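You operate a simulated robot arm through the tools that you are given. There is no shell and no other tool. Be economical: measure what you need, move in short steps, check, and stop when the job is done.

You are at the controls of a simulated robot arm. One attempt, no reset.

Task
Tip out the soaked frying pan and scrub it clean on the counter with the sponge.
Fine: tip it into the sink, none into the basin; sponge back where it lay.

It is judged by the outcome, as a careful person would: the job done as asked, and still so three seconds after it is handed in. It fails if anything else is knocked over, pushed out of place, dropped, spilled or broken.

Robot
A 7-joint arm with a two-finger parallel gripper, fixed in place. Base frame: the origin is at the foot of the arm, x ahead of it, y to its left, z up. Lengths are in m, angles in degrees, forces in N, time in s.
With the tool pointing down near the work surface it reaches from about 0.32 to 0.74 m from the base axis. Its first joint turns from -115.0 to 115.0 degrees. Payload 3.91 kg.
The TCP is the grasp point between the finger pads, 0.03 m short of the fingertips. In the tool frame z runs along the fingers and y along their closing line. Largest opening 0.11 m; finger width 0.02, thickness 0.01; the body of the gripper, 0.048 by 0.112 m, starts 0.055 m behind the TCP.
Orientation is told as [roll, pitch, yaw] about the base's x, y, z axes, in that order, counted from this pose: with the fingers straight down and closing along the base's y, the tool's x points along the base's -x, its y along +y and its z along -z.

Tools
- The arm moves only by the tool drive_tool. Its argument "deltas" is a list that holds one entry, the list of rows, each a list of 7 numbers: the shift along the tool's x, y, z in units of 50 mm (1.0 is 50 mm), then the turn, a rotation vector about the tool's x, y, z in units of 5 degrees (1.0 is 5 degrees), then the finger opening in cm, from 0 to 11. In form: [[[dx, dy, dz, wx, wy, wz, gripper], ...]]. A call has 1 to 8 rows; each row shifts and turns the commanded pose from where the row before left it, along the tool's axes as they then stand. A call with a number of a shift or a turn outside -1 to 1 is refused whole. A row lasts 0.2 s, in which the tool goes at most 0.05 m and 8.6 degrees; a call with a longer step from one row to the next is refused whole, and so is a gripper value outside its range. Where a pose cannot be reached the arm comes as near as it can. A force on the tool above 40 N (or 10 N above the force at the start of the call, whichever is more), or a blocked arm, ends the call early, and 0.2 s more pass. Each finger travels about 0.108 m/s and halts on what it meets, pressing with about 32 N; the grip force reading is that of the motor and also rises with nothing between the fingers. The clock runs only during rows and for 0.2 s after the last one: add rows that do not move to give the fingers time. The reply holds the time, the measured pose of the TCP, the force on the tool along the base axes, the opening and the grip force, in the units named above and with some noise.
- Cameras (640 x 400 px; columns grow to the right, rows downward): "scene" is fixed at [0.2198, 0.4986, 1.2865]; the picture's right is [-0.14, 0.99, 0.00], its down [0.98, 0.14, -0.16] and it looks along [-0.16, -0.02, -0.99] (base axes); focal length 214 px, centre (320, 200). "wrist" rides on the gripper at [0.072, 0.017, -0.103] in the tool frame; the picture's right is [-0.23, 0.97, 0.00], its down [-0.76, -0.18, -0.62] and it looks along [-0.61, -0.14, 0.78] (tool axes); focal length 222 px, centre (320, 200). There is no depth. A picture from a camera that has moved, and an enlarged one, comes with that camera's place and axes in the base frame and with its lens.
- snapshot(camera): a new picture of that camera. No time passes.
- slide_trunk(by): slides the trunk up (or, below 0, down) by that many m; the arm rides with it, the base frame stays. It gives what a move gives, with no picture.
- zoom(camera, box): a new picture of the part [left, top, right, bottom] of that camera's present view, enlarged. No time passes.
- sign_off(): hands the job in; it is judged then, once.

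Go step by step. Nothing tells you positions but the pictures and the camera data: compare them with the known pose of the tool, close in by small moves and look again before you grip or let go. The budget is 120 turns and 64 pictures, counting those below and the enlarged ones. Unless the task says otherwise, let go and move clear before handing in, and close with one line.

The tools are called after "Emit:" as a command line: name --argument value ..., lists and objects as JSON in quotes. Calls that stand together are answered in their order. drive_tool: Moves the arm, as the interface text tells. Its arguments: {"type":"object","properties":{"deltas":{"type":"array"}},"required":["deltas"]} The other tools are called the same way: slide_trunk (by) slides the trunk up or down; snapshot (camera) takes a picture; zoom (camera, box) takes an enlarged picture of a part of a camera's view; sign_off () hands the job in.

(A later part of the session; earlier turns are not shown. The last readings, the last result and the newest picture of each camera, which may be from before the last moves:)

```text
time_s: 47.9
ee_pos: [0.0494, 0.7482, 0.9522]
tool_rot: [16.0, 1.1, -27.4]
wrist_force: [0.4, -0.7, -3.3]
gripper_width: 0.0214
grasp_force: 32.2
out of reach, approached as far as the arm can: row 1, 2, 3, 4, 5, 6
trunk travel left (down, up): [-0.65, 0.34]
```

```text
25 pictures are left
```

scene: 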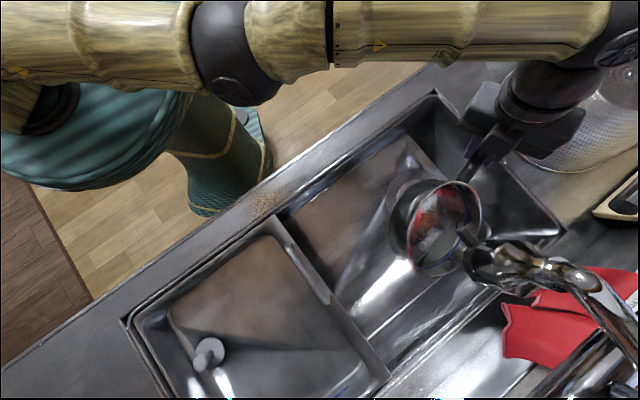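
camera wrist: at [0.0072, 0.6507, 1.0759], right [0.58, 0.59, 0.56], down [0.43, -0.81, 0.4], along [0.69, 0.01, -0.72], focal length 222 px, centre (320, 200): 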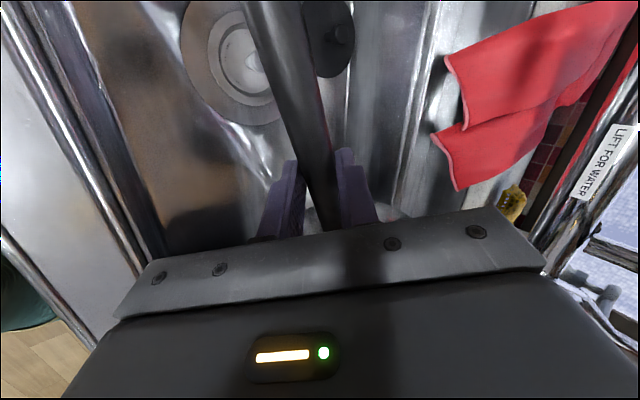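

The same wrist limit again. Rather than fight it, I'll set the pan down on the sink floor near where it stood, letting it level itself. Then I'll regrip with a fresh arm posture.

Emit:
drive_tool --deltas '[[[0, -0.5, 0, 0.7, 0, 0, 0], [0, -0.5, 0, 0.7, 0, 0, 0], [0, -0.4, 0, 0.7, 0, 0, 0], [-0.2, -0.3, 0, 0.7, 0, 0, 0], [-0.2, 0, 0, 0.7, 0, 0, 0], [-0.2, 0, 0, 0, 0, 0, 0], [0, 0, 0, 0, 0, 0, 0]]]'

Emit:
drive_tool --deltas '[[[-0.2, 0, 0.4, 0, 0, 0, 0], [-0.2, 0, 0.4, 0, 0, 0, 0], [0, 0, 0.4, 0, 0, 0, 0], [0, 0, 0.4, 0, 0, 0, 0], [0, 0, 0, 0, 0, 0, 0]]]'

Emit:
snapshot --camera "scene"

```text
time_s: 49.5
ee_pos: [0.0343, 0.6945, 0.9397]
tool_rot: [-1.4, 1.0, -27.4]
wrist_force: [-0.3, -0.7, -3.1]
gripper_width: 0.0212
grasp_force: 32.3
out of reach, approached as far as the arm can: row 1, 2, 3, 4
trunk travel left (down, up): [-0.65, 0.34]
```

```text
time_s: 50.7
ee_pos: [0.051, 0.685, 0.8596]
tool_rot: [-1.5, 1.2, -27.5]
wrist_force: [-0.5, -0.1, -2.4]
gripper_width: 0.0214
grasp_force: 31.8
trunk travel left (down, up): [-0.65, 0.34]
```

```text
24 pictures are left
```

scene: 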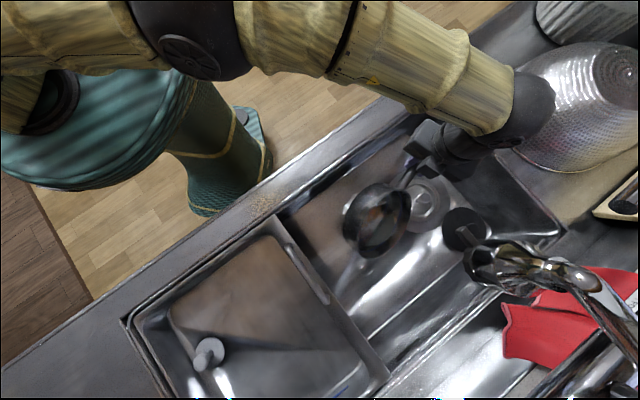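

Good posture now, and no limit. I'll lower on toward the pan's former place and let the base settle.

Emit:
drive_tool --deltas '[[[-0.28, 0, 0.3, 0, 0, 0, 0], [-0.28, 0, 0.3, 0, 0, 0, 0], [0, 0, 0.3, 0, 0, 0, 0], [0, 0, 0.3, 0, 0, 0, 0], [0, 0, 0.3, 0, 0, 0, 0], [0, 0, 0.3, 0, 0, 0, 0], [0, 0, 0.3, 0, 0, 0, 0]]]'

Emit:
zoom --camera "scene" --box '[270, 100, 510, 300]'

```text
time_s: 52.3
ee_pos: [0.0711, 0.672, 0.7541]
tool_rot: [-1.4, 1.1, -27.5]
wrist_force: [-1.2, 0.8, 1.3]
gripper_width: 0.0216
grasp_force: 32.0
trunk travel left (down, up): [-0.65, 0.34]
```

```text
2.00 times, centred on (390, 200) of scene
camera zoom: at [0.2198, 0.4986, 1.2865], right [-0.14, 0.99, 0.0], down [0.98, 0.14, -0.16], along [-0.16, -0.02, -0.99], focal length 429 px, centre (180, 200)
```

zoom: 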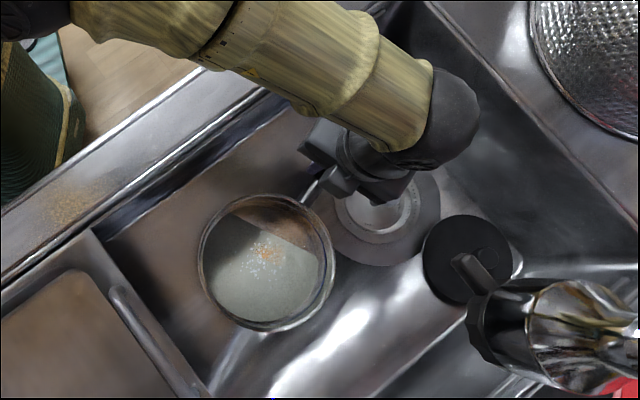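

The pan levelled itself, but a thin pool of water remains, so it needs another, steeper tip. I'll regrip with the gripper pre-rolled the opposite way to gain tilt range, and this time lower the trunk so the wrist can turn further.

Emit:
drive_tool --deltas '[[[0, 0, 0.08, 0, 0, 0, 3.5], [0, 0, 0, 0, 0, 0, 3.5], [0, 0, 0, 0.7, 0, 0, 3.5], [0, 0, 0, 0.7, 0, 0, 3.5], [0, 0, 0, 0.7, 0, 0, 3.5], [0, 0, 0, 0, 0, 0, 0], [0, 0, 0, 0, 0, 0, 0], [0, 0, 0, 0, 0, 0, 0]]]'

Emit:
drive_tool --deltas '[[[0, 0, -0.5, 0, 0, 0, 0], [0, 0, -0.6, 0, 0, 0, 0], [0, 0, -0.6, 0, 0, 0, 0], [0, -0.1, -0.6, 0, 0, 0, 0], [0, -0.1, -0.6, 0, 0, 0, 0], [0, -0.1, -0.6, 0, 0, 0, 0], [0, 0, -0.6, 0, 0, 0, 0], [0, 0, 0, 0, 0, 0, 0]]]'

Emit:
snapshot --camera "scene"

```text
time_s: 54.1
ee_pos: [0.0713, 0.6582, 0.7516]
tool_rot: [-11.9, 1.0, -27.4]
wrist_force: [0.5, -0.6, -2.3]
gripper_width: 0.0211
grasp_force: 32.8
out of reach, approached as far as the arm can: row 5
trunk travel left (down, up): [-0.65, 0.34]
```

```text
time_s: 55.9
ee_pos: [0.0851, 0.6601, 0.9547]
tool_rot: [-11.9, 1.1, -27.4]
wrist_force: [-0.2, -1.5, -3.6]
gripper_width: 0.0213
grasp_force: 31.9
out of reach, approached as far as the arm can: row 3, 6, 7
trunk travel left (down, up): [-0.65, 0.34]
```

```text
22 pictures are left
```

scene: 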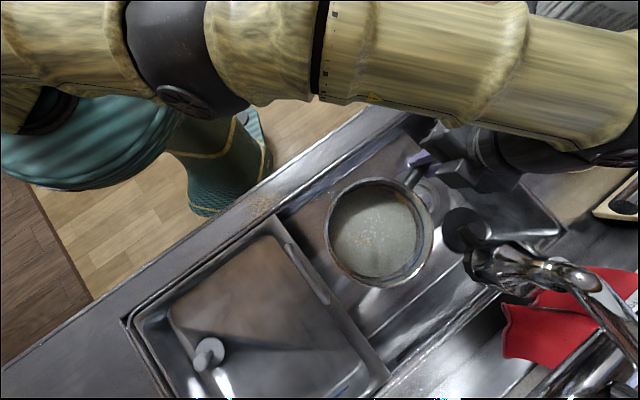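

A thin layer still covers the bottom. I'll lower the trunk while raising the arm to free the wrist for a fuller roll.

Emit:
slide_trunk --by -0.08

Emit:
drive_tool --deltas '[[[0, 0, -0.8, -0.4, 0, 0, 0], [0, 0, -0.8, -0.4, 0, 0, 0], [0, 0, -0.8, -0.4, 0, 0, 0], [0, 0, 0, 0, 0, 0, 0]]]'

Emit:
slide_trunk --by -0.12

Emit:
drive_tool --deltas '[[[0, 0, -0.8, -0.4, 0, 0, 0], [0, 0, -0.8, -0.4, 0, 0, 0], [0, 0, -0.4, -0.4, 0, 0, 0], [0, 0, 0, 0, 0, 0, 0]]]'

```text
time_s: 57.1
ee_pos: [0.0856, 0.6607, 0.8741]
tool_rot: [-11.9, 1.1, -27.4]
wrist_force: [0.0, 0.4, -3.6]
gripper_width: 0.0212
grasp_force: 31.9
trunk travel left (down, up): [-0.57, 0.42]
```

```text
time_s: 58.1
ee_pos: [0.0945, 0.6543, 0.9874]
tool_rot: [-5.9, 1.1, -27.4]
wrist_force: [0.4, 0.6, -3.7]
gripper_width: 0.0213
grasp_force: 32.4
out of reach, approached as far as the arm can: row 1, 2, 3
trunk travel left (down, up): [-0.57, 0.42]
```

```text
time_s: 59.6
ee_pos: [0.0933, 0.655, 0.8674]
tool_rot: [-5.9, 1.1, -27.4]
wrist_force: [0.1, 0.1, -3.2]
gripper_width: 0.0215
grasp_force: 31.9
trunk travel left (down, up): [-0.45, 0.54]
```

```text
time_s: 60.6
ee_pos: [0.0975, 0.6344, 0.967]
tool_rot: [0.1, 1.1, -27.4]
wrist_force: [0.3, -0.2, -3.8]
gripper_width: 0.0213
grasp_force: 32.4
out of reach, approached as far as the arm can: row 1, 2
trunk travel left (down, up): [-0.45, 0.54]
```

Emit:
drive_tool --deltas '[[[0.45, 0.2, 0, -0.5, 0, 0, 0], [0.45, 0.2, 0, -0.5, 0, 0, 0], [0, 0, 0, -0.6, 0, 0, 0], [0, 0, 0, -0.6, 0, 0, 0], [0, 0, 0, -0.6, 0, 0, 0], [0, 0, 0, 0, 0, 0, 0]]]'

Emit:
snapshot --camera "scene"

```text
time_s: 62.0
ee_pos: [0.0635, 0.6754, 0.975]
tool_rot: [14.0, 1.1, -27.4]
wrist_force: [-0.4, -0.8, -4.1]
gripper_width: 0.0216
grasp_force: 32.5
out of reach, approached as far as the arm can: row 1, 2, 3, 4, 5
trunk travel left (down, up): [-0.45, 0.54]
```

```text
21 pictures are left
```

scene: 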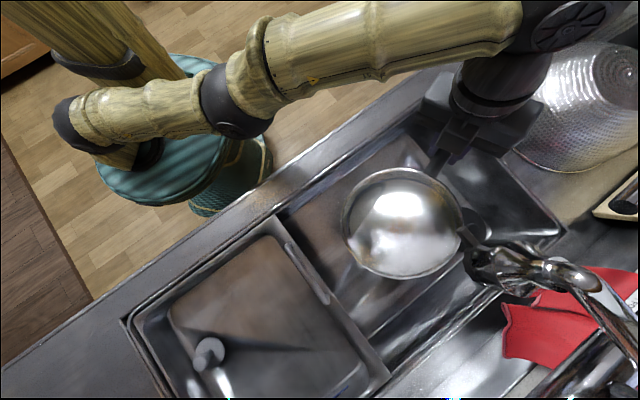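

Emit:
zoom --camera "scene" --box '[320, 150, 480, 290]'

```text
2.86 times, centred on (400, 220) of scene
camera zoom: at [0.2198, 0.4986, 1.2865], right [-0.14, 0.99, 0.0], down [0.98, 0.14, -0.16], along [-0.16, -0.02, -0.99], focal length 613 px, centre (91, 143)
```

zoom: 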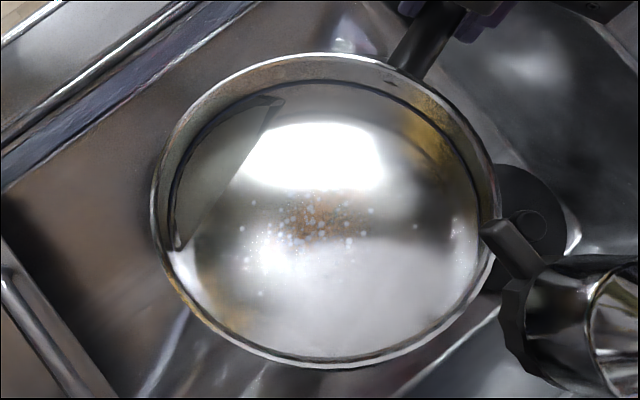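

A small pool remains at the near lip. The arm has got into a stretched posture, so I'll go back to the low pose with the trunk up, where it folded well, and lift again with the elbow up.

Emit:
drive_tool --deltas '[[[0, -0.2, 0.5, 0.7, 0, 0, 0], [0, -0.2, 0.5, 0.7, 0, 0, 0], [0, -0.2, 0.5, 0.7, 0, 0, 0], [0, 0, 0.5, 0.7, 0, 0, 0], [0, 0, 0.5, 0, 0, 0, 0], [0, 0, 0, 0, 0, 0, 0]]]'

Emit:
slide_trunk --by 0.1

Emit:
drive_tool --deltas '[[[0, 0, 0.6, 0, 0, 0, 0], [0, 0, 0.6, 0, 0, 0, 0], [0, 0, 0.6, 0, 0, 0, 0], [0, 0, 0, 0, 0, 0, 0]]]'

Emit:
slide_trunk --by 0.1

Emit:
drive_tool --deltas '[[[0, 0, 0.6, 0, 0, 0, 0], [0, 0, 0.6, 0, 0, 0, 0], [0, 0, 0.6, 0, 0, 0, 0], [0, 0, 0, 0, 0, 0, 0]]]'

```text
time_s: 63.4
ee_pos: [0.0535, 0.6777, 0.8504]
tool_rot: [0.1, 1.1, -27.4]
wrist_force: [-0.6, -0.1, -3.0]
gripper_width: 0.0214
grasp_force: 31.7
out of reach, approached as far as the arm can: row 2, 3
trunk travel left (down, up): [-0.45, 0.54]
```

```text
time_s: 64.7
ee_pos: [0.0534, 0.6768, 0.9513]
tool_rot: [0.0, 1.1, -27.4]
wrist_force: [-0.2, -0.1, -3.1]
gripper_width: 0.0214
grasp_force: 32.0
trunk travel left (down, up): [-0.55, 0.44]
```

```text
time_s: 65.7
ee_pos: [0.0505, 0.6952, 0.8642]
tool_rot: [0.0, 1.1, -27.4]
wrist_force: [0.1, -0.1, -2.9]
gripper_width: 0.0214
grasp_force: 31.9
out of reach, approached as far as the arm can: row 1, 2, 3
trunk travel left (down, up): [-0.55, 0.44]
```

```text
time_s: 67.1
ee_pos: [0.053, 0.6955, 0.9644]
tool_rot: [-0.1, 1.0, -27.4]
wrist_force: [-0.7, 0.4, -3.6]
gripper_width: 0.0214
grasp_force: 32.1
trunk travel left (down, up): [-0.65, 0.34]
```

```text
time_s: 68.1
ee_pos: [0.0494, 0.7031, 0.8739]
tool_rot: [-0.2, 1.0, -27.4]
wrist_force: [-0.7, -0.1, -3.4]
gripper_width: 0.0214
grasp_force: 32.5
out of reach, approached as far as the arm can: row 2
trunk travel left (down, up): [-0.65, 0.34]
```

Emit:
drive_tool --deltas '[[[0, -0.3, 0.5, 0, 0, 0, 0], [0, -0.3, 0.5, 0, 0, 0, 0], [0, -0.3, 0.3, 0, 0, 0, 0], [0, -0.3, 0, 0, 0, 0, 0], [0, 0, 0, 0, 0, 0, 0]]]'

Emit:
drive_tool --deltas '[[[0, 0, -0.5, 0, 0, 0, 0], [0, 0, -0.5, 0, 0, 0, 0], [0, 0, -0.5, 0, 0, 0, 0], [0, 0, -0.5, 0, 0, 0, 0], [0, 0, -0.5, 0, 0, 0, 0], [0, 0, -0.5, 0, 0, 0, 0], [0, 0, 0, 0, 0, 0, 0]]]'

Emit:
snapshot --camera "scene"

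```text
time_s: 69.3
ee_pos: [0.0233, 0.7, 0.8067]
tool_rot: [-0.3, 0.8, -27.6]
wrist_force: [16.5, -8.3, -4.2]
gripper_width: 0.021
grasp_force: 32.2
out of reach, approached as far as the arm can: row 1, 2, 3, 4
trunk travel left (down, up): [-0.65, 0.34]
```

```text
time_s: 70.9
ee_pos: [0.024, 0.698, 0.9566]
tool_rot: [-0.1, 1.0, -27.4]
wrist_force: [-0.3, -0.4, -4.2]
gripper_width: 0.0214
grasp_force: 32.2
trunk travel left (down, up): [-0.65, 0.34]
```

```text
19 pictures are left
```

scene: 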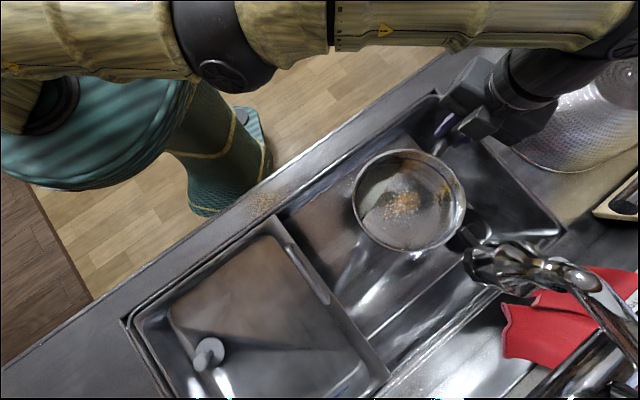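

The arm is still stretched with a low elbow. With the pan level, I'll retract up and inward to fold the elbow, then come back over the sink.

Emit:
drive_tool --deltas '[[[-0.3, -0.6, -0.4, 0, 0, 0, 0], [-0.3, -0.6, -0.4, 0, 0, 0, 0], [-0.3, -0.6, -0.4, 0, 0, 0, 0], [-0.3, -0.6, -0.2, 0, 0, 0, 0], [-0.3, -0.6, 0, 0, 0, 0, 0], [-0.3, -0.6, 0, 0, 0, 0, 0], [0, 0, 0, 0, 0, 0, 0]]]'

Emit:
snapshot --camera "scene"

```text
time_s: 72.5
ee_pos: [0.0099, 0.67, 1.0706]
tool_rot: [-0.2, 1.0, -27.4]
wrist_force: [-0.2, -0.1, -4.0]
gripper_width: 0.0215
grasp_force: 31.7
out of reach, approached as far as the arm can: row 1, 2, 3, 4, 5, 6
trunk travel left (down, up): [-0.65, 0.34]
```

```text
18 pictures are left
```

scene: 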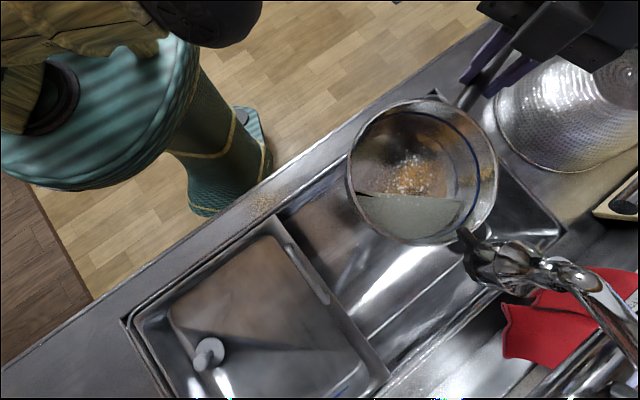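

Emit:
drive_tool --deltas '[[[0, 0, 0, 0, -0.6, 0, 0], [0, 0, 0, 0, -0.6, 0, 0], [0, 0, 0, 0, -0.6, 0, 0], [-0.2, -0.3, 0, 0, 0, 0, 0], [-0.2, -0.3, 0, 0, 0, 0, 0], [-0.2, -0.3, 0, 0, 0, 0, 0], [0, 0, 0, 0, 0, 0, 0]]]'

```text
time_s: 74.1
ee_pos: [0.0122, 0.6571, 1.0661]
tool_rot: [-0.1, -8.0, -27.4]
wrist_force: [0.4, 1.2, -4.1]
gripper_width: 0.0213
grasp_force: 32.1
out of reach, approached as far as the arm can: row 1, 3, 4, 5, 6
trunk travel left (down, up): [-0.65, 0.34]
```

Emit:
drive_tool --deltas '[[[0, 0, 0, 0, 0, 1, 0], [0, 0, 0, 0, 0, 1, 0], [0, 0, 0, 0, 0, 1, 0], [0, 0, 0, 0, 0, 1, 0], [-0.3, -0.4, 0, 0, 0, 0, 0], [-0.3, -0.4, 0, 0, 0, 0, 0], [-0.3, -0.4, 0, 0, 0, 0, 0], [0, 0, 0, 0, 0, 0, 0]]]'

```text
time_s: 75.9
ee_pos: [-0.0053, 0.5802, 1.0702]
tool_rot: [2.7, -7.5, -47.6]
wrist_force: [0.0, -0.1, -3.3]
gripper_width: 0.0212
grasp_force: 32.1
trunk travel left (down, up): [-0.65, 0.34]
```

Turning the yaw freed the arm: no more limit. I'll bring the pan back over the middle of the sink with this yaw.

Emit:
drive_tool --deltas '[[[0.25, 0.55, 0.1, 0, 0.3, 0, 0], [0.25, 0.55, 0.2, 0, 0.4, 0, 0], [0.25, 0.55, 0.3, 0, 0.4, 0, 0], [0.25, 0.55, 0.4, 0, 0.4, 0, 0], [0.2, 0.55, 0.4, 0, 0, 0, 0], [0, 0, 0, 0, 0, 0, 0]]]'

Emit:
snapshot --camera "scene"

```text
time_s: 77.3
ee_pos: [0.0615, 0.6971, 0.9945]
tool_rot: [2.6, 0.0, -47.2]
wrist_force: [0.0, -0.1, -3.2]
gripper_width: 0.021
grasp_force: 31.8
out of reach, approached as far as the arm can: row 5
trunk travel left (down, up): [-0.65, 0.34]
```

```text
17 pictures are left
```

scene: 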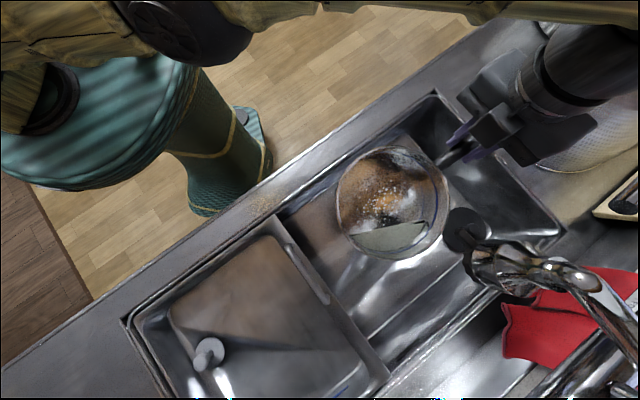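

Emit:
drive_tool --deltas '[[[0, 0, 0, -0.7, 0, 0, 0], [0, 0, 0, -0.7, 0, 0, 0], [0, 0, 0, -0.7, 0, 0, 0], [0, 0, 0, -0.7, 0, 0, 0], [0, 0, 0, -0.7, 0, 0, 0], [0, 0, 0, -0.7, 0, 0, 0]]]'

```text
time_s: 78.7
ee_pos: [0.0602, 0.6971, 0.9976]
tool_rot: [23.6, 0.1, -47.2]
wrist_force: [0.7, -0.3, -2.8]
gripper_width: 0.0213
grasp_force: 32.0
trunk travel left (down, up): [-0.65, 0.34]
```

No limit and no drift. Continuing the roll.

Emit:
drive_tool --deltas '[[[0, 0, 0, -0.7, 0, 0, 0], [0, 0, 0, -0.7, 0, 0, 0], [0, 0, 0, -0.7, 0, 0, 0], [0, 0, 0, -0.7, 0, 0, 0], [0, 0, 0, -0.7, 0, 0, 0], [0, 0, 0, -0.7, 0, 0, 0], [0, 0, 0, -0.7, 0, 0, 0]]]'

```text
time_s: 80.3
ee_pos: [0.1186, 0.7085, 1.0102]
tool_rot: [47.9, 0.4, -51.2]
wrist_force: [0.2, -0.6, -3.4]
gripper_width: 0.021
grasp_force: 31.8
out of reach, approached as far as the arm can: row 7
trunk travel left (down, up): [-0.65, 0.34]
```

Emit:
drive_tool --deltas '[[[0.16, -0.13, -0.14, 0, -0.55, 0.5, 0], [0.16, -0.13, -0.14, 0, -0.55, 0.5, 0], [0.16, -0.13, -0.14, 0, -0.55, 0.5, 0], [0.16, -0.13, -0.14, 0, -0.55, 0.5, 0], [0, 0, 0, 0, 0, 0, 0]]]'

Emit:
snapshot --camera "scene"

```text
time_s: 81.5
ee_pos: [0.082, 0.7364, 1.0227]
tool_rot: [48.1, 1.0, -66.5]
wrist_force: [0.1, 0.4, -3.2]
gripper_width: 0.0215
grasp_force: 32.0
out of reach, approached as far as the arm can: row 1, 2, 3
trunk travel left (down, up): [-0.65, 0.34]
```

```text
16 pictures are left
```

scene: 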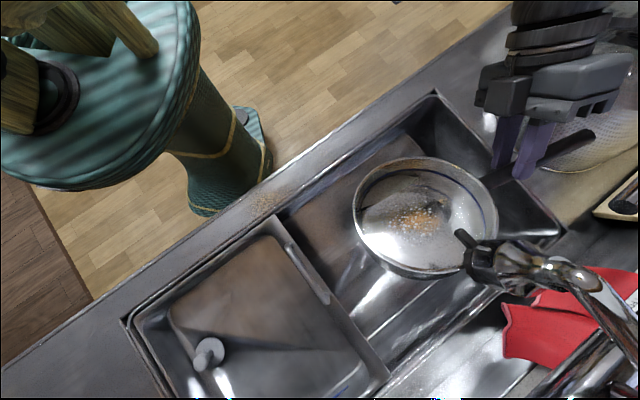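

The pan turned in the grip against the faucet again and is near level while the gripper is rolled 48°. From here I can unroll through a much larger angle. I'll move it away from the faucet and roll toward the far lip.

Emit:
drive_tool --deltas '[[[-0.19, -0.3, -0.03, 0.3, 0, 0, 0], [-0.19, -0.3, -0.03, 0.3, 0, 0, 0], [-0.19, -0.3, -0.03, 0.3, 0, 0, 0], [0, 0, 0, 0.8, 0, 0, 0], [0, 0, 0, 0.8, 0, 0, 0], [0, 0, 0, 0.8, 0, 0, 0], [0, 0, 0, 0.8, 0, 0, 0], [0, 0, 0, 0.8, 0, 0, 0]]]'

Emit:
drive_tool --deltas '[[[0, 0, 0, 0.8, 0, 0, 0], [0, 0, 0, 0.8, 0, 0, 0], [0, 0, 0, 0.8, 0, 0, 0], [0, 0, 0, 0.8, 0, 0, 0], [0, 0, 0, 0.8, 0, 0, 0], [0, 0, 0, 0.8, 0, 0, 0], [0, 0, 0, 0.8, 0, 0, 0], [0, 0, 0, 0, 0, 0, 0]]]'

Emit:
snapshot --camera "scene"

```text
time_s: 83.3
ee_pos: [0.0191, 0.7256, 0.9891]
tool_rot: [23.6, 0.2, -62.1]
wrist_force: [0.9, -0.7, -3.0]
gripper_width: 0.0213
grasp_force: 31.8
out of reach, approached as far as the arm can: row 1, 2, 3
trunk travel left (down, up): [-0.65, 0.34]
```

```text
time_s: 85.1
ee_pos: [0.0227, 0.6845, 0.9816]
tool_rot: [-4.5, 0.0, -62.1]
wrist_force: [0.0, -0.1, -2.9]
gripper_width: 0.0211
grasp_force: 31.9
out of reach, approached as far as the arm can: row 1, 2, 3, 4, 5, 6, 7
trunk travel left (down, up): [-0.65, 0.34]
```

```text
15 pictures are left
```

scene: 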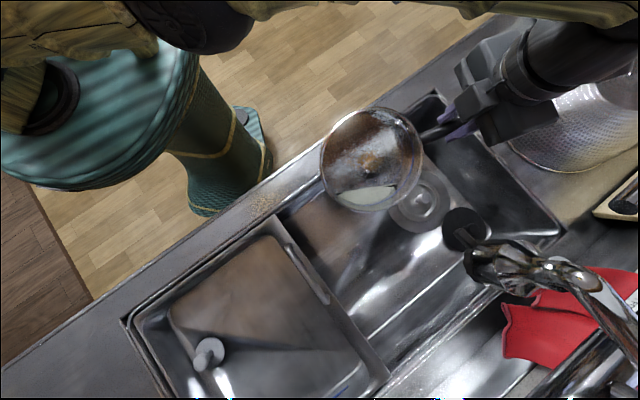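

Emit:
drive_tool --deltas '[[[0.1, 0.3, 0, 0, 0, -0.9, 0], [0.1, 0.3, 0, 0, 0, -0.9, 0], [0.1, 0.3, 0, 0, 0, -0.9, 0], [0, 0.3, 0.2, 0, 0, -0.9, 0], [0, 0, 0, 0.8, 0, 0, 0], [0, 0, 0, 0.8, 0, 0, 0], [0, 0, 0, 0.8, 0, 0, 0], [0, 0, 0, 0.8, 0, 0, 0]]]'

Emit:
snapshot --camera "scene"

```text
time_s: 86.9
ee_pos: [0.0565, 0.6485, 0.9584]
tool_rot: [-20.2, 1.4, -44.1]
wrist_force: [0.3, -0.1, -3.1]
gripper_width: 0.0213
grasp_force: 32.2
out of reach, approached as far as the arm can: row 1, 2, 3, 4, 5, 6, 7, 8
trunk travel left (down, up): [-0.65, 0.34]
```

```text
14 pictures are left
```

scene: 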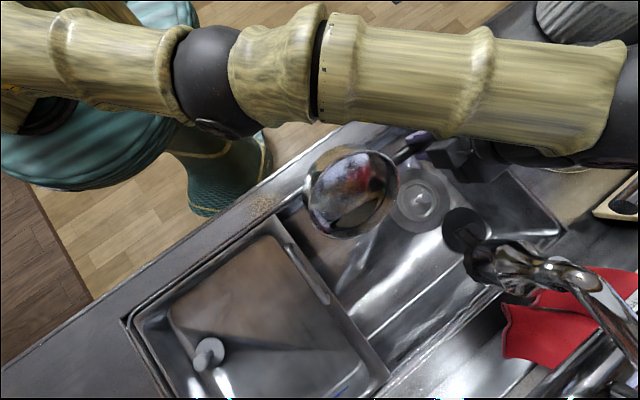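

Emit:
drive_tool --deltas '[[[0, 0.2, 0, 0.8, 0, 0, 0], [0, 0.2, 0, 0.8, 0, 0, 0], [0, 0.2, 0, 0.8, 0, 0, 0], [0, 0.2, 0, 0.8, 0, 0, 0], [0, 0.2, 0, 0.8, 0, 0, 0], [0, 0.2, 0, 0.8, 0, 0, 0], [0, 0.2, 0, 0.8, 0, 0, 0]]]'

Emit:
snapshot --camera "scene"

```text
time_s: 88.5
ee_pos: [0.0773, 0.6141, 0.9335]
tool_rot: [-35.0, 0.1, -45.6]
wrist_force: [-0.2, 0.1, -2.5]
gripper_width: 0.0212
grasp_force: 32.2
out of reach, approached as far as the arm can: row 1, 2, 3, 4, 5, 6, 7
trunk travel left (down, up): [-0.65, 0.34]
```

```text
13 pictures are left
```

scene: 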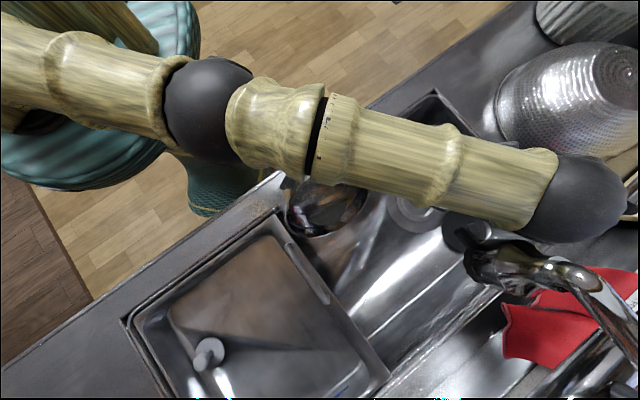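

Emit:
drive_tool --deltas '[[[0.2, 0, 0, 0.8, 0, 0, 0], [0.2, 0, 0, 0.8, 0, 0, 0], [0.2, 0, 0, 0.8, 0, 0, 0], [0, 0, 0, 0.8, 0, 0, 0], [0, 0, 0, 0, 0, 0, 0], [0, 0, 0, 0, 0, 0, 0]]]'

Emit:
zoom --camera "scene" --box '[250, 100, 490, 250]'

```text
time_s: 89.9
ee_pos: [0.0774, 0.614, 0.933]
tool_rot: [-34.8, 0.0, -45.6]
wrist_force: [0.7, -0.6, -3.9]
gripper_width: 0.0214
grasp_force: 32.3
out of reach, approached as far as the arm can: row 1, 2, 3, 4
trunk travel left (down, up): [-0.65, 0.34]
```

```text
2.67 times, centred on (370, 175) of scene
camera zoom: at [0.2198, 0.4986, 1.2865], right [-0.14, 0.99, 0.0], down [0.98, 0.14, -0.16], along [-0.16, -0.02, -0.99], focal length 572 px, centre (187, 267)
```

zoom: 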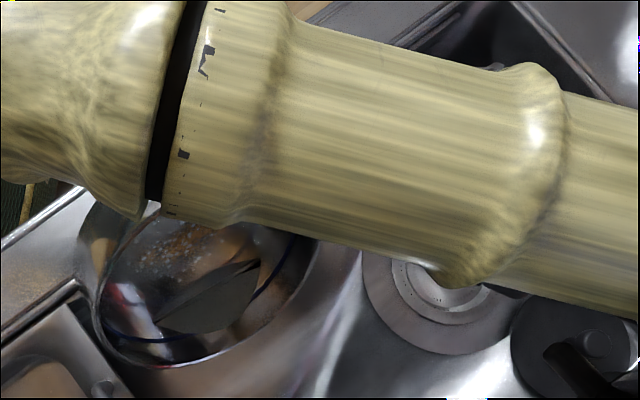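

The arm is stuck again with some water left, so I'll change method. I'll set the pan back down in the sink and regrip it cleanly. Then I'll carry it level to the left counter and take a slanted grip along the handle, so that the wrist's own roll can turn it right over.

Emit:
drive_tool --deltas '[[[0, 0, 0, -0.9, 0, -0.5, 0], [0, 0, 0, -0.9, 0, -0.5, 0], [0, 0, 0, -0.9, 0, -0.5, 0], [0, 0, 0, -0.9, 0, -0.5, 0], [0, 0, 0, -0.9, 0, -0.5, 0], [0, 0, 0, -0.9, 0, -0.5, 0], [0, 0, 0, -0.9, 0, -0.5, 0], [0, 0, 0, -0.5, 0, 0, 0]]]'

Emit:
drive_tool --deltas '[[[0, 0, 0.4, 0, 0, 0, 0], [0, 0, 0.4, 0, 0, 0, 0], [0, 0, 0.4, 0, 0, 0, 0], [0, 0, 0, 0, 0, 0, 0]]]'

Emit:
snapshot --camera "scene"

```text
time_s: 91.7
ee_pos: [0.0765, 0.6144, 0.9333]
tool_rot: [0.4, 5.6, -29.3]
wrist_force: [0.0, -0.2, -3.8]
gripper_width: 0.0213
grasp_force: 31.8
trunk travel left (down, up): [-0.65, 0.34]
```

```text
time_s: 92.7
ee_pos: [0.0718, 0.6177, 0.873]
tool_rot: [0.2, 5.7, -29.3]
wrist_force: [0.6, 1.0, -2.6]
gripper_width: 0.0211
grasp_force: 32.1
trunk travel left (down, up): [-0.65, 0.34]
```

```text
11 pictures are left
```

scene: 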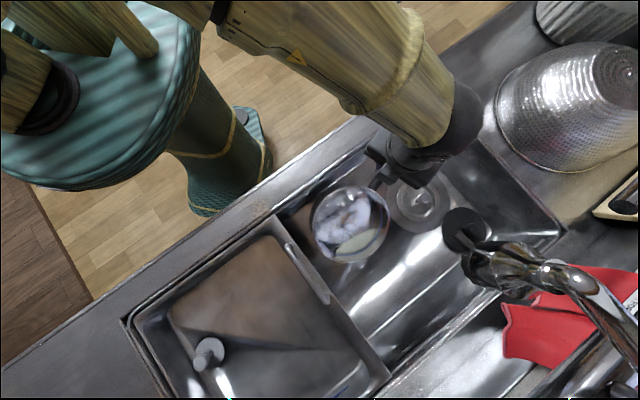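

The arm is free again with the elbow up. I'll set the pan on the sink floor so it levels in the grip.

Emit:
drive_tool --deltas '[[[0.24, 0.44, 0, 0, -0.5, 0, 0], [0.24, 0.44, 0.2, 0, -0.6, 0, 0], [0, 0, 0.5, 0, 0, 0, 0], [0, 0, 0.5, 0, 0, 0, 0], [0, 0, 0.5, 0, 0, 0, 0], [0, 0, 0.4, 0, 0, 0, 0], [0, 0, 0.4, 0, 0, 0, 0], [0, 0, 0, 0, 0, 0, 0]]]'

```text
time_s: 94.5
ee_pos: [0.0684, 0.669, 0.7528]
tool_rot: [0.4, 0.3, -29.1]
wrist_force: [-4.5, 4.5, 17.0]
gripper_width: 0.0217
grasp_force: 32.2
trunk travel left (down, up): [-0.65, 0.34]
```

Emit:
drive_tool --deltas '[[[0, 0, 0, 0, 0, 0, 3.5], [0, 0, 0, 0, 0, 0, 3.5], [0, 0, 0, 0, 0, 0, 0], [0, 0, 0, 0, 0, 0, 0], [0, 0, 0, 0, 0, 0, 0]]]'

Emit:
drive_tool --deltas '[[[0, 0, -0.5, 0, 0, 0, 0], [0, 0, -0.7, 0, 0, 0, 0], [0, 0, -0.7, 0, 0, 0, 0], [0, 0, -0.7, 0, 0, 0, 0], [0, 0, -0.7, 0, 0, 0, 0], [-0.15, -0.3, -0.7, 0, 0, 0, 0], [-0.15, -0.3, -0.7, 0, 0, 0, 0], [0, 0, 0, 0, 0, 0, 0]]]'

Emit:
snapshot --camera "scene"

```text
time_s: 95.7
ee_pos: [0.071, 0.6698, 0.7488]
tool_rot: [0.2, 0.1, -29.2]
wrist_force: [0.5, 0.6, 0.2]
gripper_width: 0.0212
grasp_force: 31.6
trunk travel left (down, up): [-0.65, 0.34]
```

```text
time_s: 97.5
ee_pos: [0.0689, 0.6329, 0.9838]
tool_rot: [0.2, 0.1, -29.2]
wrist_force: [0.5, -0.5, -2.8]
gripper_width: 0.0213
grasp_force: 32.2
trunk travel left (down, up): [-0.65, 0.34]
```

```text
10 pictures are left
```

scene: 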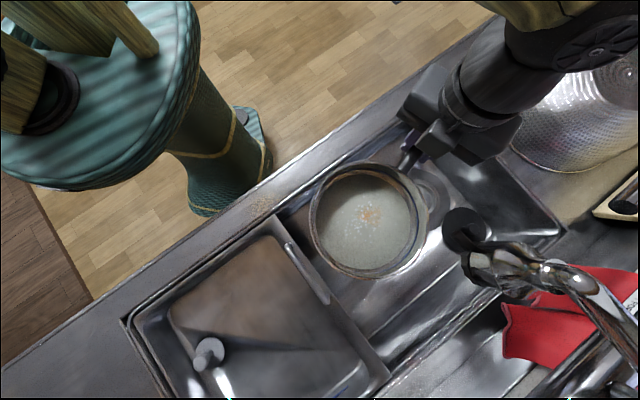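

The pan is level and well held, with only a thin film of water. I'll carry it level, slowly, toward the left counter.

Emit:
drive_tool --deltas '[[[-0.4, -0.25, -0.1, 0, 0, 0, 0], [-0.7, -0.43, -0.1, 0, 0, 0, 0], [-0.7, -0.43, -0.1, 0, 0, 0, 0], [-0.7, -0.43, -0.1, 0, 0, 0, 0], [-0.7, -0.43, -0.1, 0, 0, 0, 0], [-0.7, -0.43, -0.1, 0, 0, 0, 0], [-0.4, -0.25, -0.1, 0, 0, 0, 0], [0, 0, 0, 0, 0, 0, 0]]]'

Emit:
drive_tool --deltas '[[[0, 0, 0, 0, 0, -0.6, 0], [0, 0, 0, 0, 0, -1, 0], [0, 0, 0, 0, 0, -1, 0], [0, 0, 0, 0, 0, -1, 0], [0, 0, 0, 0, 0, -1, 0], [0, 0, 0, 0, 0, -1, 0], [0, 0, 0, 0, 0, -1, 0], [0, 0, 0, 0, 0, -1, 0]]]'

```text
time_s: 99.3
ee_pos: [0.1927, 0.4138, 1.0189]
tool_rot: [0.2, 0.2, -29.2]
wrist_force: [0.5, 0.7, -3.1]
gripper_width: 0.0213
grasp_force: 32.5
trunk travel left (down, up): [-0.65, 0.34]
```

```text
time_s: 101.1
ee_pos: [0.1938, 0.4141, 1.0176]
tool_rot: [0.2, 0.0, 8.8]
wrist_force: [-0.2, 0.1, -3.2]
gripper_width: 0.0213
grasp_force: 31.8
trunk travel left (down, up): [-0.65, 0.34]
```

Emit:
drive_tool --deltas '[[[-0.2, -0.35, 0, 0, 0, 0, 0], [-0.35, -0.6, 0, 0, 0, 0, 0], [-0.35, -0.6, 0, 0, 0, 0, 0], [-0.35, -0.6, 0, 0, 0, 0, 0], [-0.35, -0.6, 0, 0, 0, 0, 0], [-0.35, -0.6, 0, 0, 0, 0, 0], [-0.35, -0.6, 0, 0, 0, 0, 0], [-0.35, -0.6, 0, 0, 0, 0, 0]]]'

Emit:
drive_tool --deltas '[[[-0.4, -0.6, 0, 0, 0, 0, 0], [-0.4, -0.6, 0, 0, 0, 0, 0], [-0.4, -0.6, 0, 0, 0, 0, 0], [-0.3, -0.5, 0, 0, 0, -0.5, 0], [0, 0, 0, 0, 0, 0, 0]]]'

Emit:
snapshot --camera "wrist"

```text
time_s: 102.9
ee_pos: [0.3583, 0.2081, 1.0153]
tool_rot: [0.3, 0.0, 8.8]
wrist_force: [0.7, 0.9, -2.1]
gripper_width: 0.0212
grasp_force: 32.9
trunk travel left (down, up): [-0.65, 0.34]
```

```text
time_s: 104.1
ee_pos: [0.4514, 0.1063, 1.0173]
tool_rot: [0.3, 0.0, 11.3]
wrist_force: [-0.5, 0.3, -3.2]
gripper_width: 0.0212
grasp_force: 31.8
trunk travel left (down, up): [-0.65, 0.34]
```

```text
9 pictures are left
camera wrist: at [0.378, 0.1081, 1.1216], right [0.03, 1.0, 0.0], down [0.78, -0.03, 0.62], along [0.62, -0.02, -0.78], focal length 222 px, centre (320, 200)
```

wrist: 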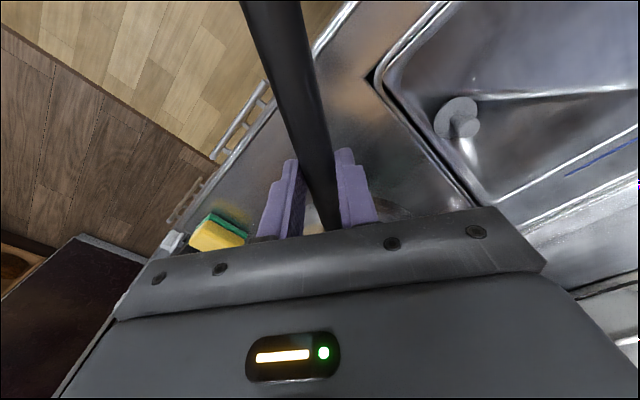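

The pan hangs over free counter: the sponge is at about (0.62, -0.05) and the sink edge to the right. I'll lower until it touches.

Emit:
drive_tool --deltas '[[[0, 0, 0.5, 0, 0, 0, 0], [0, 0, 0.5, 0, 0, 0, 0], [0, 0, 0.4, 0, 0, 0, 0], [0, 0, 0.2, 0, 0, 0, 0], [0, 0, 0.2, 0, 0, 0, 0], [0, 0, 0, 0, 0, 0, 0]]]'

```text
time_s: 105.5
ee_pos: [0.4506, 0.1076, 0.9277]
tool_rot: [0.3, 0.0, 11.4]
wrist_force: [0.1, -0.4, -2.8]
gripper_width: 0.0216
grasp_force: 31.5
trunk travel left (down, up): [-0.65, 0.34]
```

Emit:
drive_tool --deltas '[[[0, 0, 0.1, 0, 0, 0, 0], [0, 0, 0.1, 0, 0, 0, 0], [0, 0, 0.1, 0, 0, 0, 0], [0, 0, 0, 0, 0, 0, 0]]]'

```text
time_s: 106.5
ee_pos: [0.4488, 0.1064, 0.9131]
tool_rot: [0.3, -0.2, 11.3]
wrist_force: [-2.6, -0.1, 15.9]
gripper_width: 0.0214
grasp_force: 32.2
trunk travel left (down, up): [-0.65, 0.34]
```

The pan stands on the counter (surface ≈ 0.857). I'll open, slant the gripper 40° along the handle, and regrip.

Emit:
drive_tool --deltas '[[[0, 0, -0.06, 0, 0, 0, 4], [0, 0, 0, 0, 0, 0, 4], [0, 0, 0, 0, -1, 0, 4], [0, 0, 0, 0, -1, 0, 4], [0, 0, 0, 0, -1, 0, 4], [0, 0, 0, 0, -1, 0, 4], [0, 0, 0, 0, -1, 0, 4], [0, 0, 0, 0, 0, 0, 4]]]'

Emit:
drive_tool --deltas '[[[0, 0, 0, 0, -1, 0, 4], [0, 0, 0, 0, -1, 0, 4], [0, 0, 0, 0, -1, 0, 4], [0, 0, 0, 0, 0, 0, 4]]]'

Emit:
snapshot --camera "wrist"

```text
time_s: 108.3
ee_pos: [0.4504, 0.1074, 0.9153]
tool_rot: [0.3, -25.1, 11.1]
wrist_force: [-0.5, 0.3, -0.3]
gripper_width: 0.0401
grasp_force: 0.1
trunk travel left (down, up): [-0.65, 0.34]
```

```text
time_s: 109.3
ee_pos: [0.459, 0.1085, 0.9163]
tool_rot: [0.3, -40.0, 10.9]
wrist_force: [0.7, -0.4, 0.1]
gripper_width: 0.04
grasp_force: 0.0
out of reach, approached as far as the arm can: row 3
trunk travel left (down, up): [-0.65, 0.34]
```

```text
8 pictures are left
camera wrist: at [0.3366, 0.102, 0.9498], right [-0.02, 0.99, 0.15], down [0.21, -0.14, 0.97], along [0.98, 0.05, -0.21], focal length 222 px, centre (320, 200)
```

wrist: 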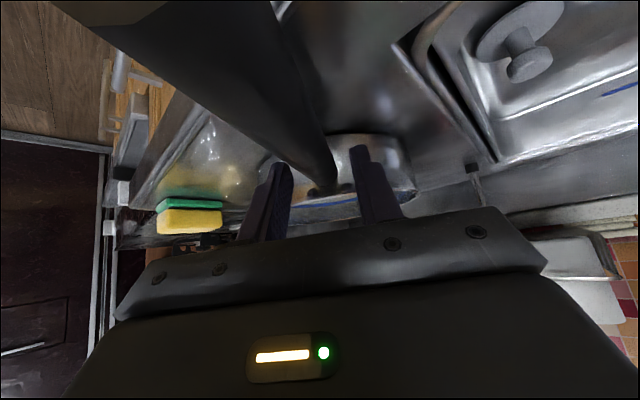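

The handle sits between the pads. I'll close and lift level.

Emit:
drive_tool --deltas '[[[0, 0, 0, 0, 0, 0, 0], [0, 0, 0, 0, 0, 0, 0], [0, 0, 0, 0, 0, 0, 0], [-0.2, 0, -0.25, 0, 0, 0, 0], [-0.35, 0, -0.42, 0, 0, 0, 0], [-0.4, 0, -0.5, 0, 0, 0, 0], [-0.4, 0, -0.5, 0, 0, 0, 0], [-0.4, 0, -0.5, 0, 0, 0, 0]]]'

```text
time_s: 111.1
ee_pos: [0.4559, 0.1067, 1.0576]
tool_rot: [0.4, -39.9, 11.1]
wrist_force: [0.2, 0.9, -4.0]
gripper_width: 0.0214
grasp_force: 32.2
trunk travel left (down, up): [-0.65, 0.34]
```

Held well with the slanted grip. I'll swing the pan level along an arc back toward the sink.

Emit:
drive_tool --deltas '[[[0, 0.3, 0, -0.23, 0, -0.27, 0], [0, 0.57, 0, -0.45, 0, -0.536, 0], [0, 0.65, 0, -0.51, 0, -0.61, 0], [0, 0.65, 0, -0.51, 0, -0.61, 0], [0, 0.65, 0, -0.51, 0, -0.61, 0], [0, 0.65, 0, -0.51, 0, -0.61, 0], [0, 0.65, 0, -0.51, 0, -0.61, 0], [0, 0.65, 0, -0.51, 0, -0.61, 0]]]'

Emit:
drive_tool --deltas '[[[0, 0.65, 0, -0.51, 0, -0.61, 0], [0, 0.65, 0, -0.51, 0, -0.61, 0], [0, 0.65, 0, -0.51, 0, -0.61, 0], [0, 0.65, 0, -0.51, 0, -0.61, 0], [0, 0.65, 0, -0.51, 0, -0.61, 0], [0, 0.65, 0, -0.51, 0, -0.61, 0], [0, 0.65, 0, -0.51, 0, -0.61, 0], [0, 0.3, 0, -0.23, 0, -0.27, 0]]]'

```text
time_s: 112.9
ee_pos: [0.3594, 0.3255, 1.0535]
tool_rot: [0.2, -40.1, 40.3]
wrist_force: [0.7, 0.6, -3.3]
gripper_width: 0.0215
grasp_force: 32.1
trunk travel left (down, up): [-0.65, 0.34]
```

```text
time_s: 114.7
ee_pos: [0.1688, 0.4679, 1.0565]
tool_rot: [0.1, -40.2, 70.0]
wrist_force: [0.2, -0.9, -3.6]
gripper_width: 0.0212
grasp_force: 31.4
trunk travel left (down, up): [-0.65, 0.34]
```

Emit:
drive_tool --deltas '[[[0, 0.4, 0, 0, 0, 0, 0], [0, 0.4, 0, 0, 0, 0, 0], [0, 0, 0, 0, 0, -1, 0], [0, 0, 0, 0, 0, -1, 0], [0, 0, 0, 0, 0, -1, 0], [0, 0, 0, 0, 0, -1, 0], [0, 0, 0, 0, 0, -1, 0], [0, 0, 0, 0, 0, -1, 0]]]'

Emit:
snapshot --camera "scene"

```text
time_s: 116.5
ee_pos: [0.1383, 0.4784, 1.0561]
tool_rot: [-22.8, -34.0, 107.2]
wrist_force: [0.6, -0.5, -3.3]
gripper_width: 0.0214
grasp_force: 32.2
out of reach, approached as far as the arm can: row 2
trunk travel left (down, up): [-0.65, 0.34]
```

```text
7 pictures are left
```

scene: 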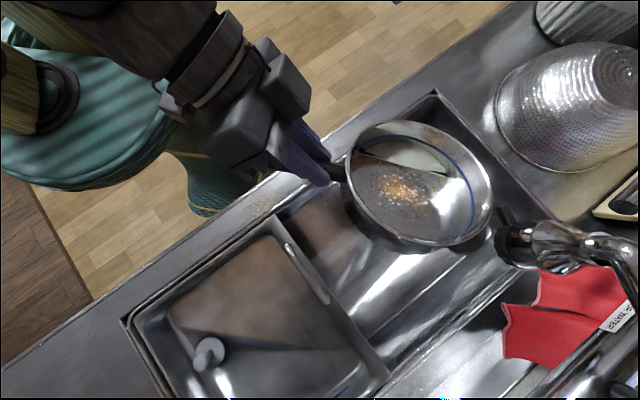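

The faucet spout has been nudged a little to the side by the pan rim; I'll deal with that after pouring. I'll drop the pan below it, move further over the sink, and keep turning.

Emit:
drive_tool --deltas '[[[0.44, 0.26, 0.61, 0, 0, 0, 0], [0.44, 0.26, 0.61, 0, 0, 0, 0], [-0.4, -0.23, 0.386, 0, 0, 0, 0], [-0.4, -0.23, 0.386, 0, 0, 0, 0], [0, 0, 0, 0, 0, -1, 0], [0, 0, 0, 0, 0, -1, 0], [0, 0, 0, 0, 0, -1, 0], [0, 0, 0, 0, 0, -1, 0]]]'

```text
time_s: 118.3
ee_pos: [0.1566, 0.5366, 0.9771]
tool_rot: [-33.0, -24.5, 127.4]
wrist_force: [0.2, 0.2, -2.9]
gripper_width: 0.0213
grasp_force: 31.9
trunk travel left (down, up): [-0.65, 0.34]
```

Emit:
drive_tool --deltas '[[[0, 0, 0, 0, 0, -1, 0], [0, 0, 0, 0, 0, -1, 0], [0, 0, 0, 0, 0, -1, 0], [0, 0, 0, 0, 0, -1, 0], [-0.16, -0.43, 0.39, 0, 0, 0, 0], [0, 0, 0, 0, 0, -1, 0], [0, 0, 0, 0, 0, -1, 0], [0, 0, 0, 0, 0, -1, 0]]]'

Emit:
snapshot --camera "scene"

```text
time_s: 120.1
ee_pos: [0.1693, 0.5641, 0.9771]
tool_rot: [-40.1, -3.2, 156.1]
wrist_force: [-0.1, 0.2, -3.3]
gripper_width: 0.0215
grasp_force: 31.7
trunk travel left (down, up): [-0.65, 0.34]
```

```text
6 pictures are left
```

scene: 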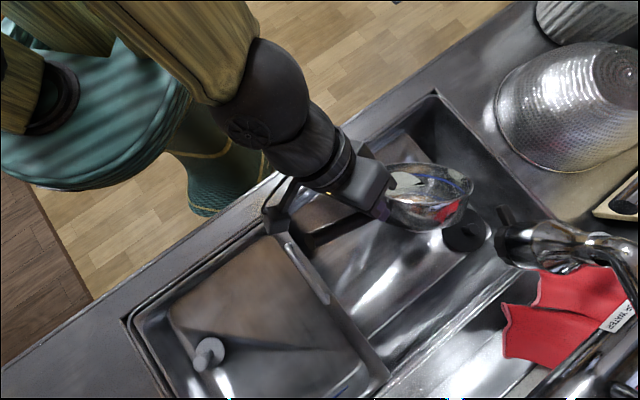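

It's pouring over the sink, clear of basin and faucet. I'll continue turning.

Emit:
drive_tool --deltas '[[[0, 0, 0, 0, 0, -1, 0], [0, 0, 0, 0, 0, -1, 0], [0, 0, 0, 0, 0, -1, 0], [0, 0, 0, 0, 0, -1, 0], [0, 0, 0, 0, 0, -1, 0], [0, 0, 0, 0, 0, -1, 0], [0, 0, 0, 0, 0, -1, 0], [0, 0, 0, 0, 0, -1, 0]]]'

Emit:
drive_tool --deltas '[[[0, 0, 0, 0, 0, -1, 0], [0, 0, 0, 0, 0, -1, 0], [0, 0, 0, 0, 0, -1, 0], [0, 0, 0, 0, 0, -1, 0], [0, 0, 0, 0, 0, -1, 0], [0, 0, 0, 0, 0, -1, 0], [0, 0, 0, 0, 0, -1, 0], [0, 0, 0, 0, 0, -1, 0]]]'

```text
time_s: 121.9
ee_pos: [0.1684, 0.5649, 0.9765]
tool_rot: [-34.7, 21.7, -171.9]
wrist_force: [0.0, -0.2, -3.0]
gripper_width: 0.0214
grasp_force: 31.9
trunk travel left (down, up): [-0.65, 0.34]
```

```text
time_s: 123.7
ee_pos: [0.1682, 0.5636, 0.9763]
tool_rot: [-12.2, 38.5, -129.3]
wrist_force: [-0.1, -0.2, -3.6]
gripper_width: 0.0211
grasp_force: 32.2
trunk travel left (down, up): [-0.65, 0.34]
```

The pan has turned about 165° around the handle. I'll pitch the wrist up a little more to pass vertical and drain fully.

Emit:
drive_tool --deltas '[[[0, 0, 0, 0.25, 0.94, 0, 0], [0, 0, 0, 0.25, 0.94, 0, 0], [0, 0, 0, 0.25, 0.94, 0, 0], [0, 0, 0, 0.25, 0.94, 0, 0], [0, 0, 0, 0.25, 0.94, 0, 0], [0, 0, 0, 0, 0, 0, 0], [0, 0, 0, 0, 0, 0, 0], [0, 0, 0, 0, 0, 0, 0]]]'

Emit:
snapshot --camera "scene"

```text
time_s: 125.5
ee_pos: [0.1887, 0.5616, 0.9906]
tool_rot: [-31.8, 61.1, -147.3]
wrist_force: [-0.1, 0.0, -3.6]
gripper_width: 0.0211
grasp_force: 31.5
trunk travel left (down, up): [-0.65, 0.34]
```

```text
5 pictures are left
```

scene: 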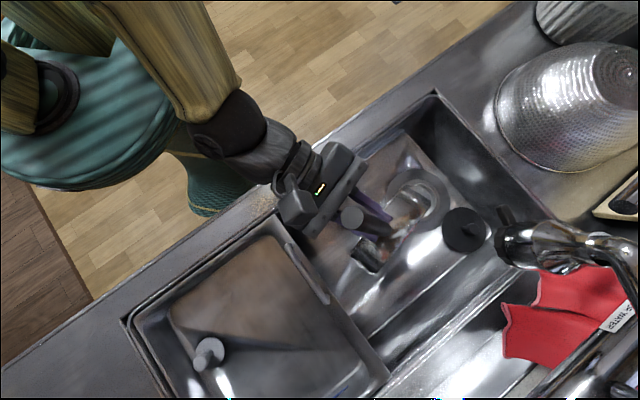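

The pan hangs past vertical and is drained. Now I'll reverse the motion, upright it away from the faucet, and carry it to the counter.

Emit:
drive_tool --deltas '[[[0, 0, 0, -0.25, -0.94, 0, 0], [0, 0, 0, -0.25, -0.94, 0, 0], [0, 0, 0, -0.25, -0.94, 0, 0], [0, 0, 0, -0.25, -0.94, 0, 0], [0, 0, 0, -0.25, -0.94, 0, 0], [0, 0, 0, 0, 0, 1, 0], [0, 0, 0, 0, 0, 1, 0], [0, 0, 0, 0, 0, 1, 0]]]'

Emit:
drive_tool --deltas '[[[0, 0, 0, 0, 0, 1, 0], [0, 0, 0, 0, 0, 1, 0], [0, 0, 0, 0, 0, 1, 0], [0, 0, 0, 0, 0, 1, 0], [0, 0, 0, 0, 0, 1, 0], [0, 0, 0, 0, 0, 1, 0], [0, 0, 0, 0, 0, 1, 0], [0, 0, 0, 0, 0, 1, 0]]]'

Emit:
drive_tool --deltas '[[[0, 0, 0, 0, 0, 1, 0], [0, 0, 0, 0, 0, 1, 0], [0, 0, 0, 0, 0, 1, 0], [0, 0, 0, 0, 0, 1, 0], [0, 0, 0, 0, 0, 1, 0], [0.03, 0.15, -0.65, 0, 0, 0, 0], [0.03, 0.15, -0.65, 0, 0, 0, 0], [0.03, 0.15, -0.65, 0, 0, 0, 0]]]'

```text
time_s: 127.3
ee_pos: [0.1683, 0.5653, 0.9776]
tool_rot: [-23.0, 34.0, -147.2]
wrist_force: [1.1, -1.0, -3.9]
gripper_width: 0.0213
grasp_force: 32.3
trunk travel left (down, up): [-0.65, 0.34]
```

```text
time_s: 129.1
ee_pos: [0.1685, 0.5656, 0.9764]
tool_rot: [-38.4, 12.6, 175.4]
wrist_force: [-0.3, 0.5, -3.3]
gripper_width: 0.0214
grasp_force: 31.8
trunk travel left (down, up): [-0.65, 0.34]
```

```text
time_s: 130.9
ee_pos: [0.1411, 0.4869, 1.0393]
tool_rot: [-40.2, -3.3, 156.1]
wrist_force: [0.1, 0.9, -3.4]
gripper_width: 0.0214
grasp_force: 32.1
trunk travel left (down, up): [-0.65, 0.34]
```

Emit:
drive_tool --deltas '[[[0.05, 0.7, -0.6, 0, 0, 0, 0], [0, 0, 0, 0, 0, 1, 0], [0, 0, 0, 0, 0, 1, 0], [0, 0, 0, 0, 0, 1, 0], [0, 0, 0, 0, 0, 1, 0], [0, 0, 0, 0, 0, 1, 0], [0, 0, 0, 0, 0, 1, 0], [0, 0, 0, 0, 0, 1, 0]]]'

Emit:
drive_tool --deltas '[[[0, 0, 0, 0, 0, 1, 0], [0, 0, 0, 0, 0, 1, 0], [0, 0, 0, 0, 0, 1, 0], [0, 0, 0, 0, 0, 1, 0], [0, 0, 0, 0, 0, 1, 0], [0, 0, 0, 0, 0, 1, 0], [0, 0, 0, 0, 0, 1, 0], [0, 0, 0, 0, 0, 1, 0]]]'

```text
time_s: 132.7
ee_pos: [0.1257, 0.4454, 1.0375]
tool_rot: [-32.9, -24.6, 127.3]
wrist_force: [0.5, 0.3, -3.1]
gripper_width: 0.0215
grasp_force: 31.9
trunk travel left (down, up): [-0.65, 0.34]
```

```text
time_s: 134.5
ee_pos: [0.1265, 0.4441, 1.0377]
tool_rot: [-8.1, -39.4, 82.8]
wrist_force: [-0.3, 0.0, -3.3]
gripper_width: 0.0213
grasp_force: 31.9
trunk travel left (down, up): [-0.65, 0.34]
```

Emit:
drive_tool --deltas '[[[0, 0, 0, 0, 0, 1, 0], [0, 0, 0, 0, 0, 1, 0], [0, -0.8, 0, 0.643, 0, 0.766, 0], [0, -0.8, 0, 0.643, 0, 0.766, 0], [0, -0.8, 0, 0.643, 0, 0.766, 0], [0, -0.8, 0, 0.643, 0, 0.766, 0], [0, -0.8, 0, 0.643, 0, 0.766, 0], [0, -0.8, 0, 0.643, 0, 0.766, 0]]]'

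Emit:
drive_tool --deltas '[[[0, -0.8, 0, 0.643, 0, 0.766, 0], [0, -0.8, 0, 0.643, 0, 0.766, 0], [0, -0.8, 0, 0.643, 0, 0.766, 0], [0, -0.8, 0, 0.643, 0, 0.766, 0], [0, -0.8, 0, 0.643, 0, 0.766, 0], [0, -0.8, 0, 0.643, 0, 0.766, 0], [0, 0, 0, 0, 0, 0, 0]]]'

```text
time_s: 136.3
ee_pos: [0.3263, 0.3184, 1.0366]
tool_rot: [0.3, -40.1, 39.8]
wrist_force: [-0.4, -0.7, -3.2]
gripper_width: 0.0213
grasp_force: 31.8
trunk travel left (down, up): [-0.65, 0.34]
```

```text
time_s: 137.9
ee_pos: [0.4372, 0.1071, 1.0342]
tool_rot: [0.3, -40.0, 9.7]
wrist_force: [-0.2, 0.2, -1.9]
gripper_width: 0.0213
grasp_force: 31.9
trunk travel left (down, up): [-0.65, 0.34]
```

Back over the counter. I'll lower the pan to where it stood.

Emit:
drive_tool --deltas '[[[-0.3, 0, 0.26, 0, 0, 0, 0], [0.37, 0, 0.44, 0, 0, 0, 0], [0.37, 0, 0.44, 0, 0, 0, 0], [0.37, 0, 0.44, 0, 0, 0, 0], [0.25, 0, 0.3, 0, 0, 0, 0], [0.08, 0, 0.1, 0, 0, 0, 0], [0.05, 0, 0.06, 0, 0, 0, 0], [0, 0, 0, 0, 0, 0, 0]]]'

```text
time_s: 139.7
ee_pos: [0.4583, 0.1115, 0.9198]
tool_rot: [0.4, -40.0, 9.9]
wrist_force: [0.0, -1.0, -2.5]
gripper_width: 0.0213
grasp_force: 32.4
trunk travel left (down, up): [-0.65, 0.34]
```

Emit:
drive_tool --deltas '[[[0.05, 0, 0.06, 0, 0, 0, 0], [0.03, 0, 0.03, 0, 0, 0, 0], [0, 0, 0, 0, 0, 0, 0]]]'

```text
time_s: 140.5
ee_pos: [0.4581, 0.1117, 0.9171]
tool_rot: [0.2, -40.4, 9.8]
wrist_force: [-0.3, -1.3, 19.3]
gripper_width: 0.0215
grasp_force: 32.0
trunk travel left (down, up): [-0.65, 0.34]
```

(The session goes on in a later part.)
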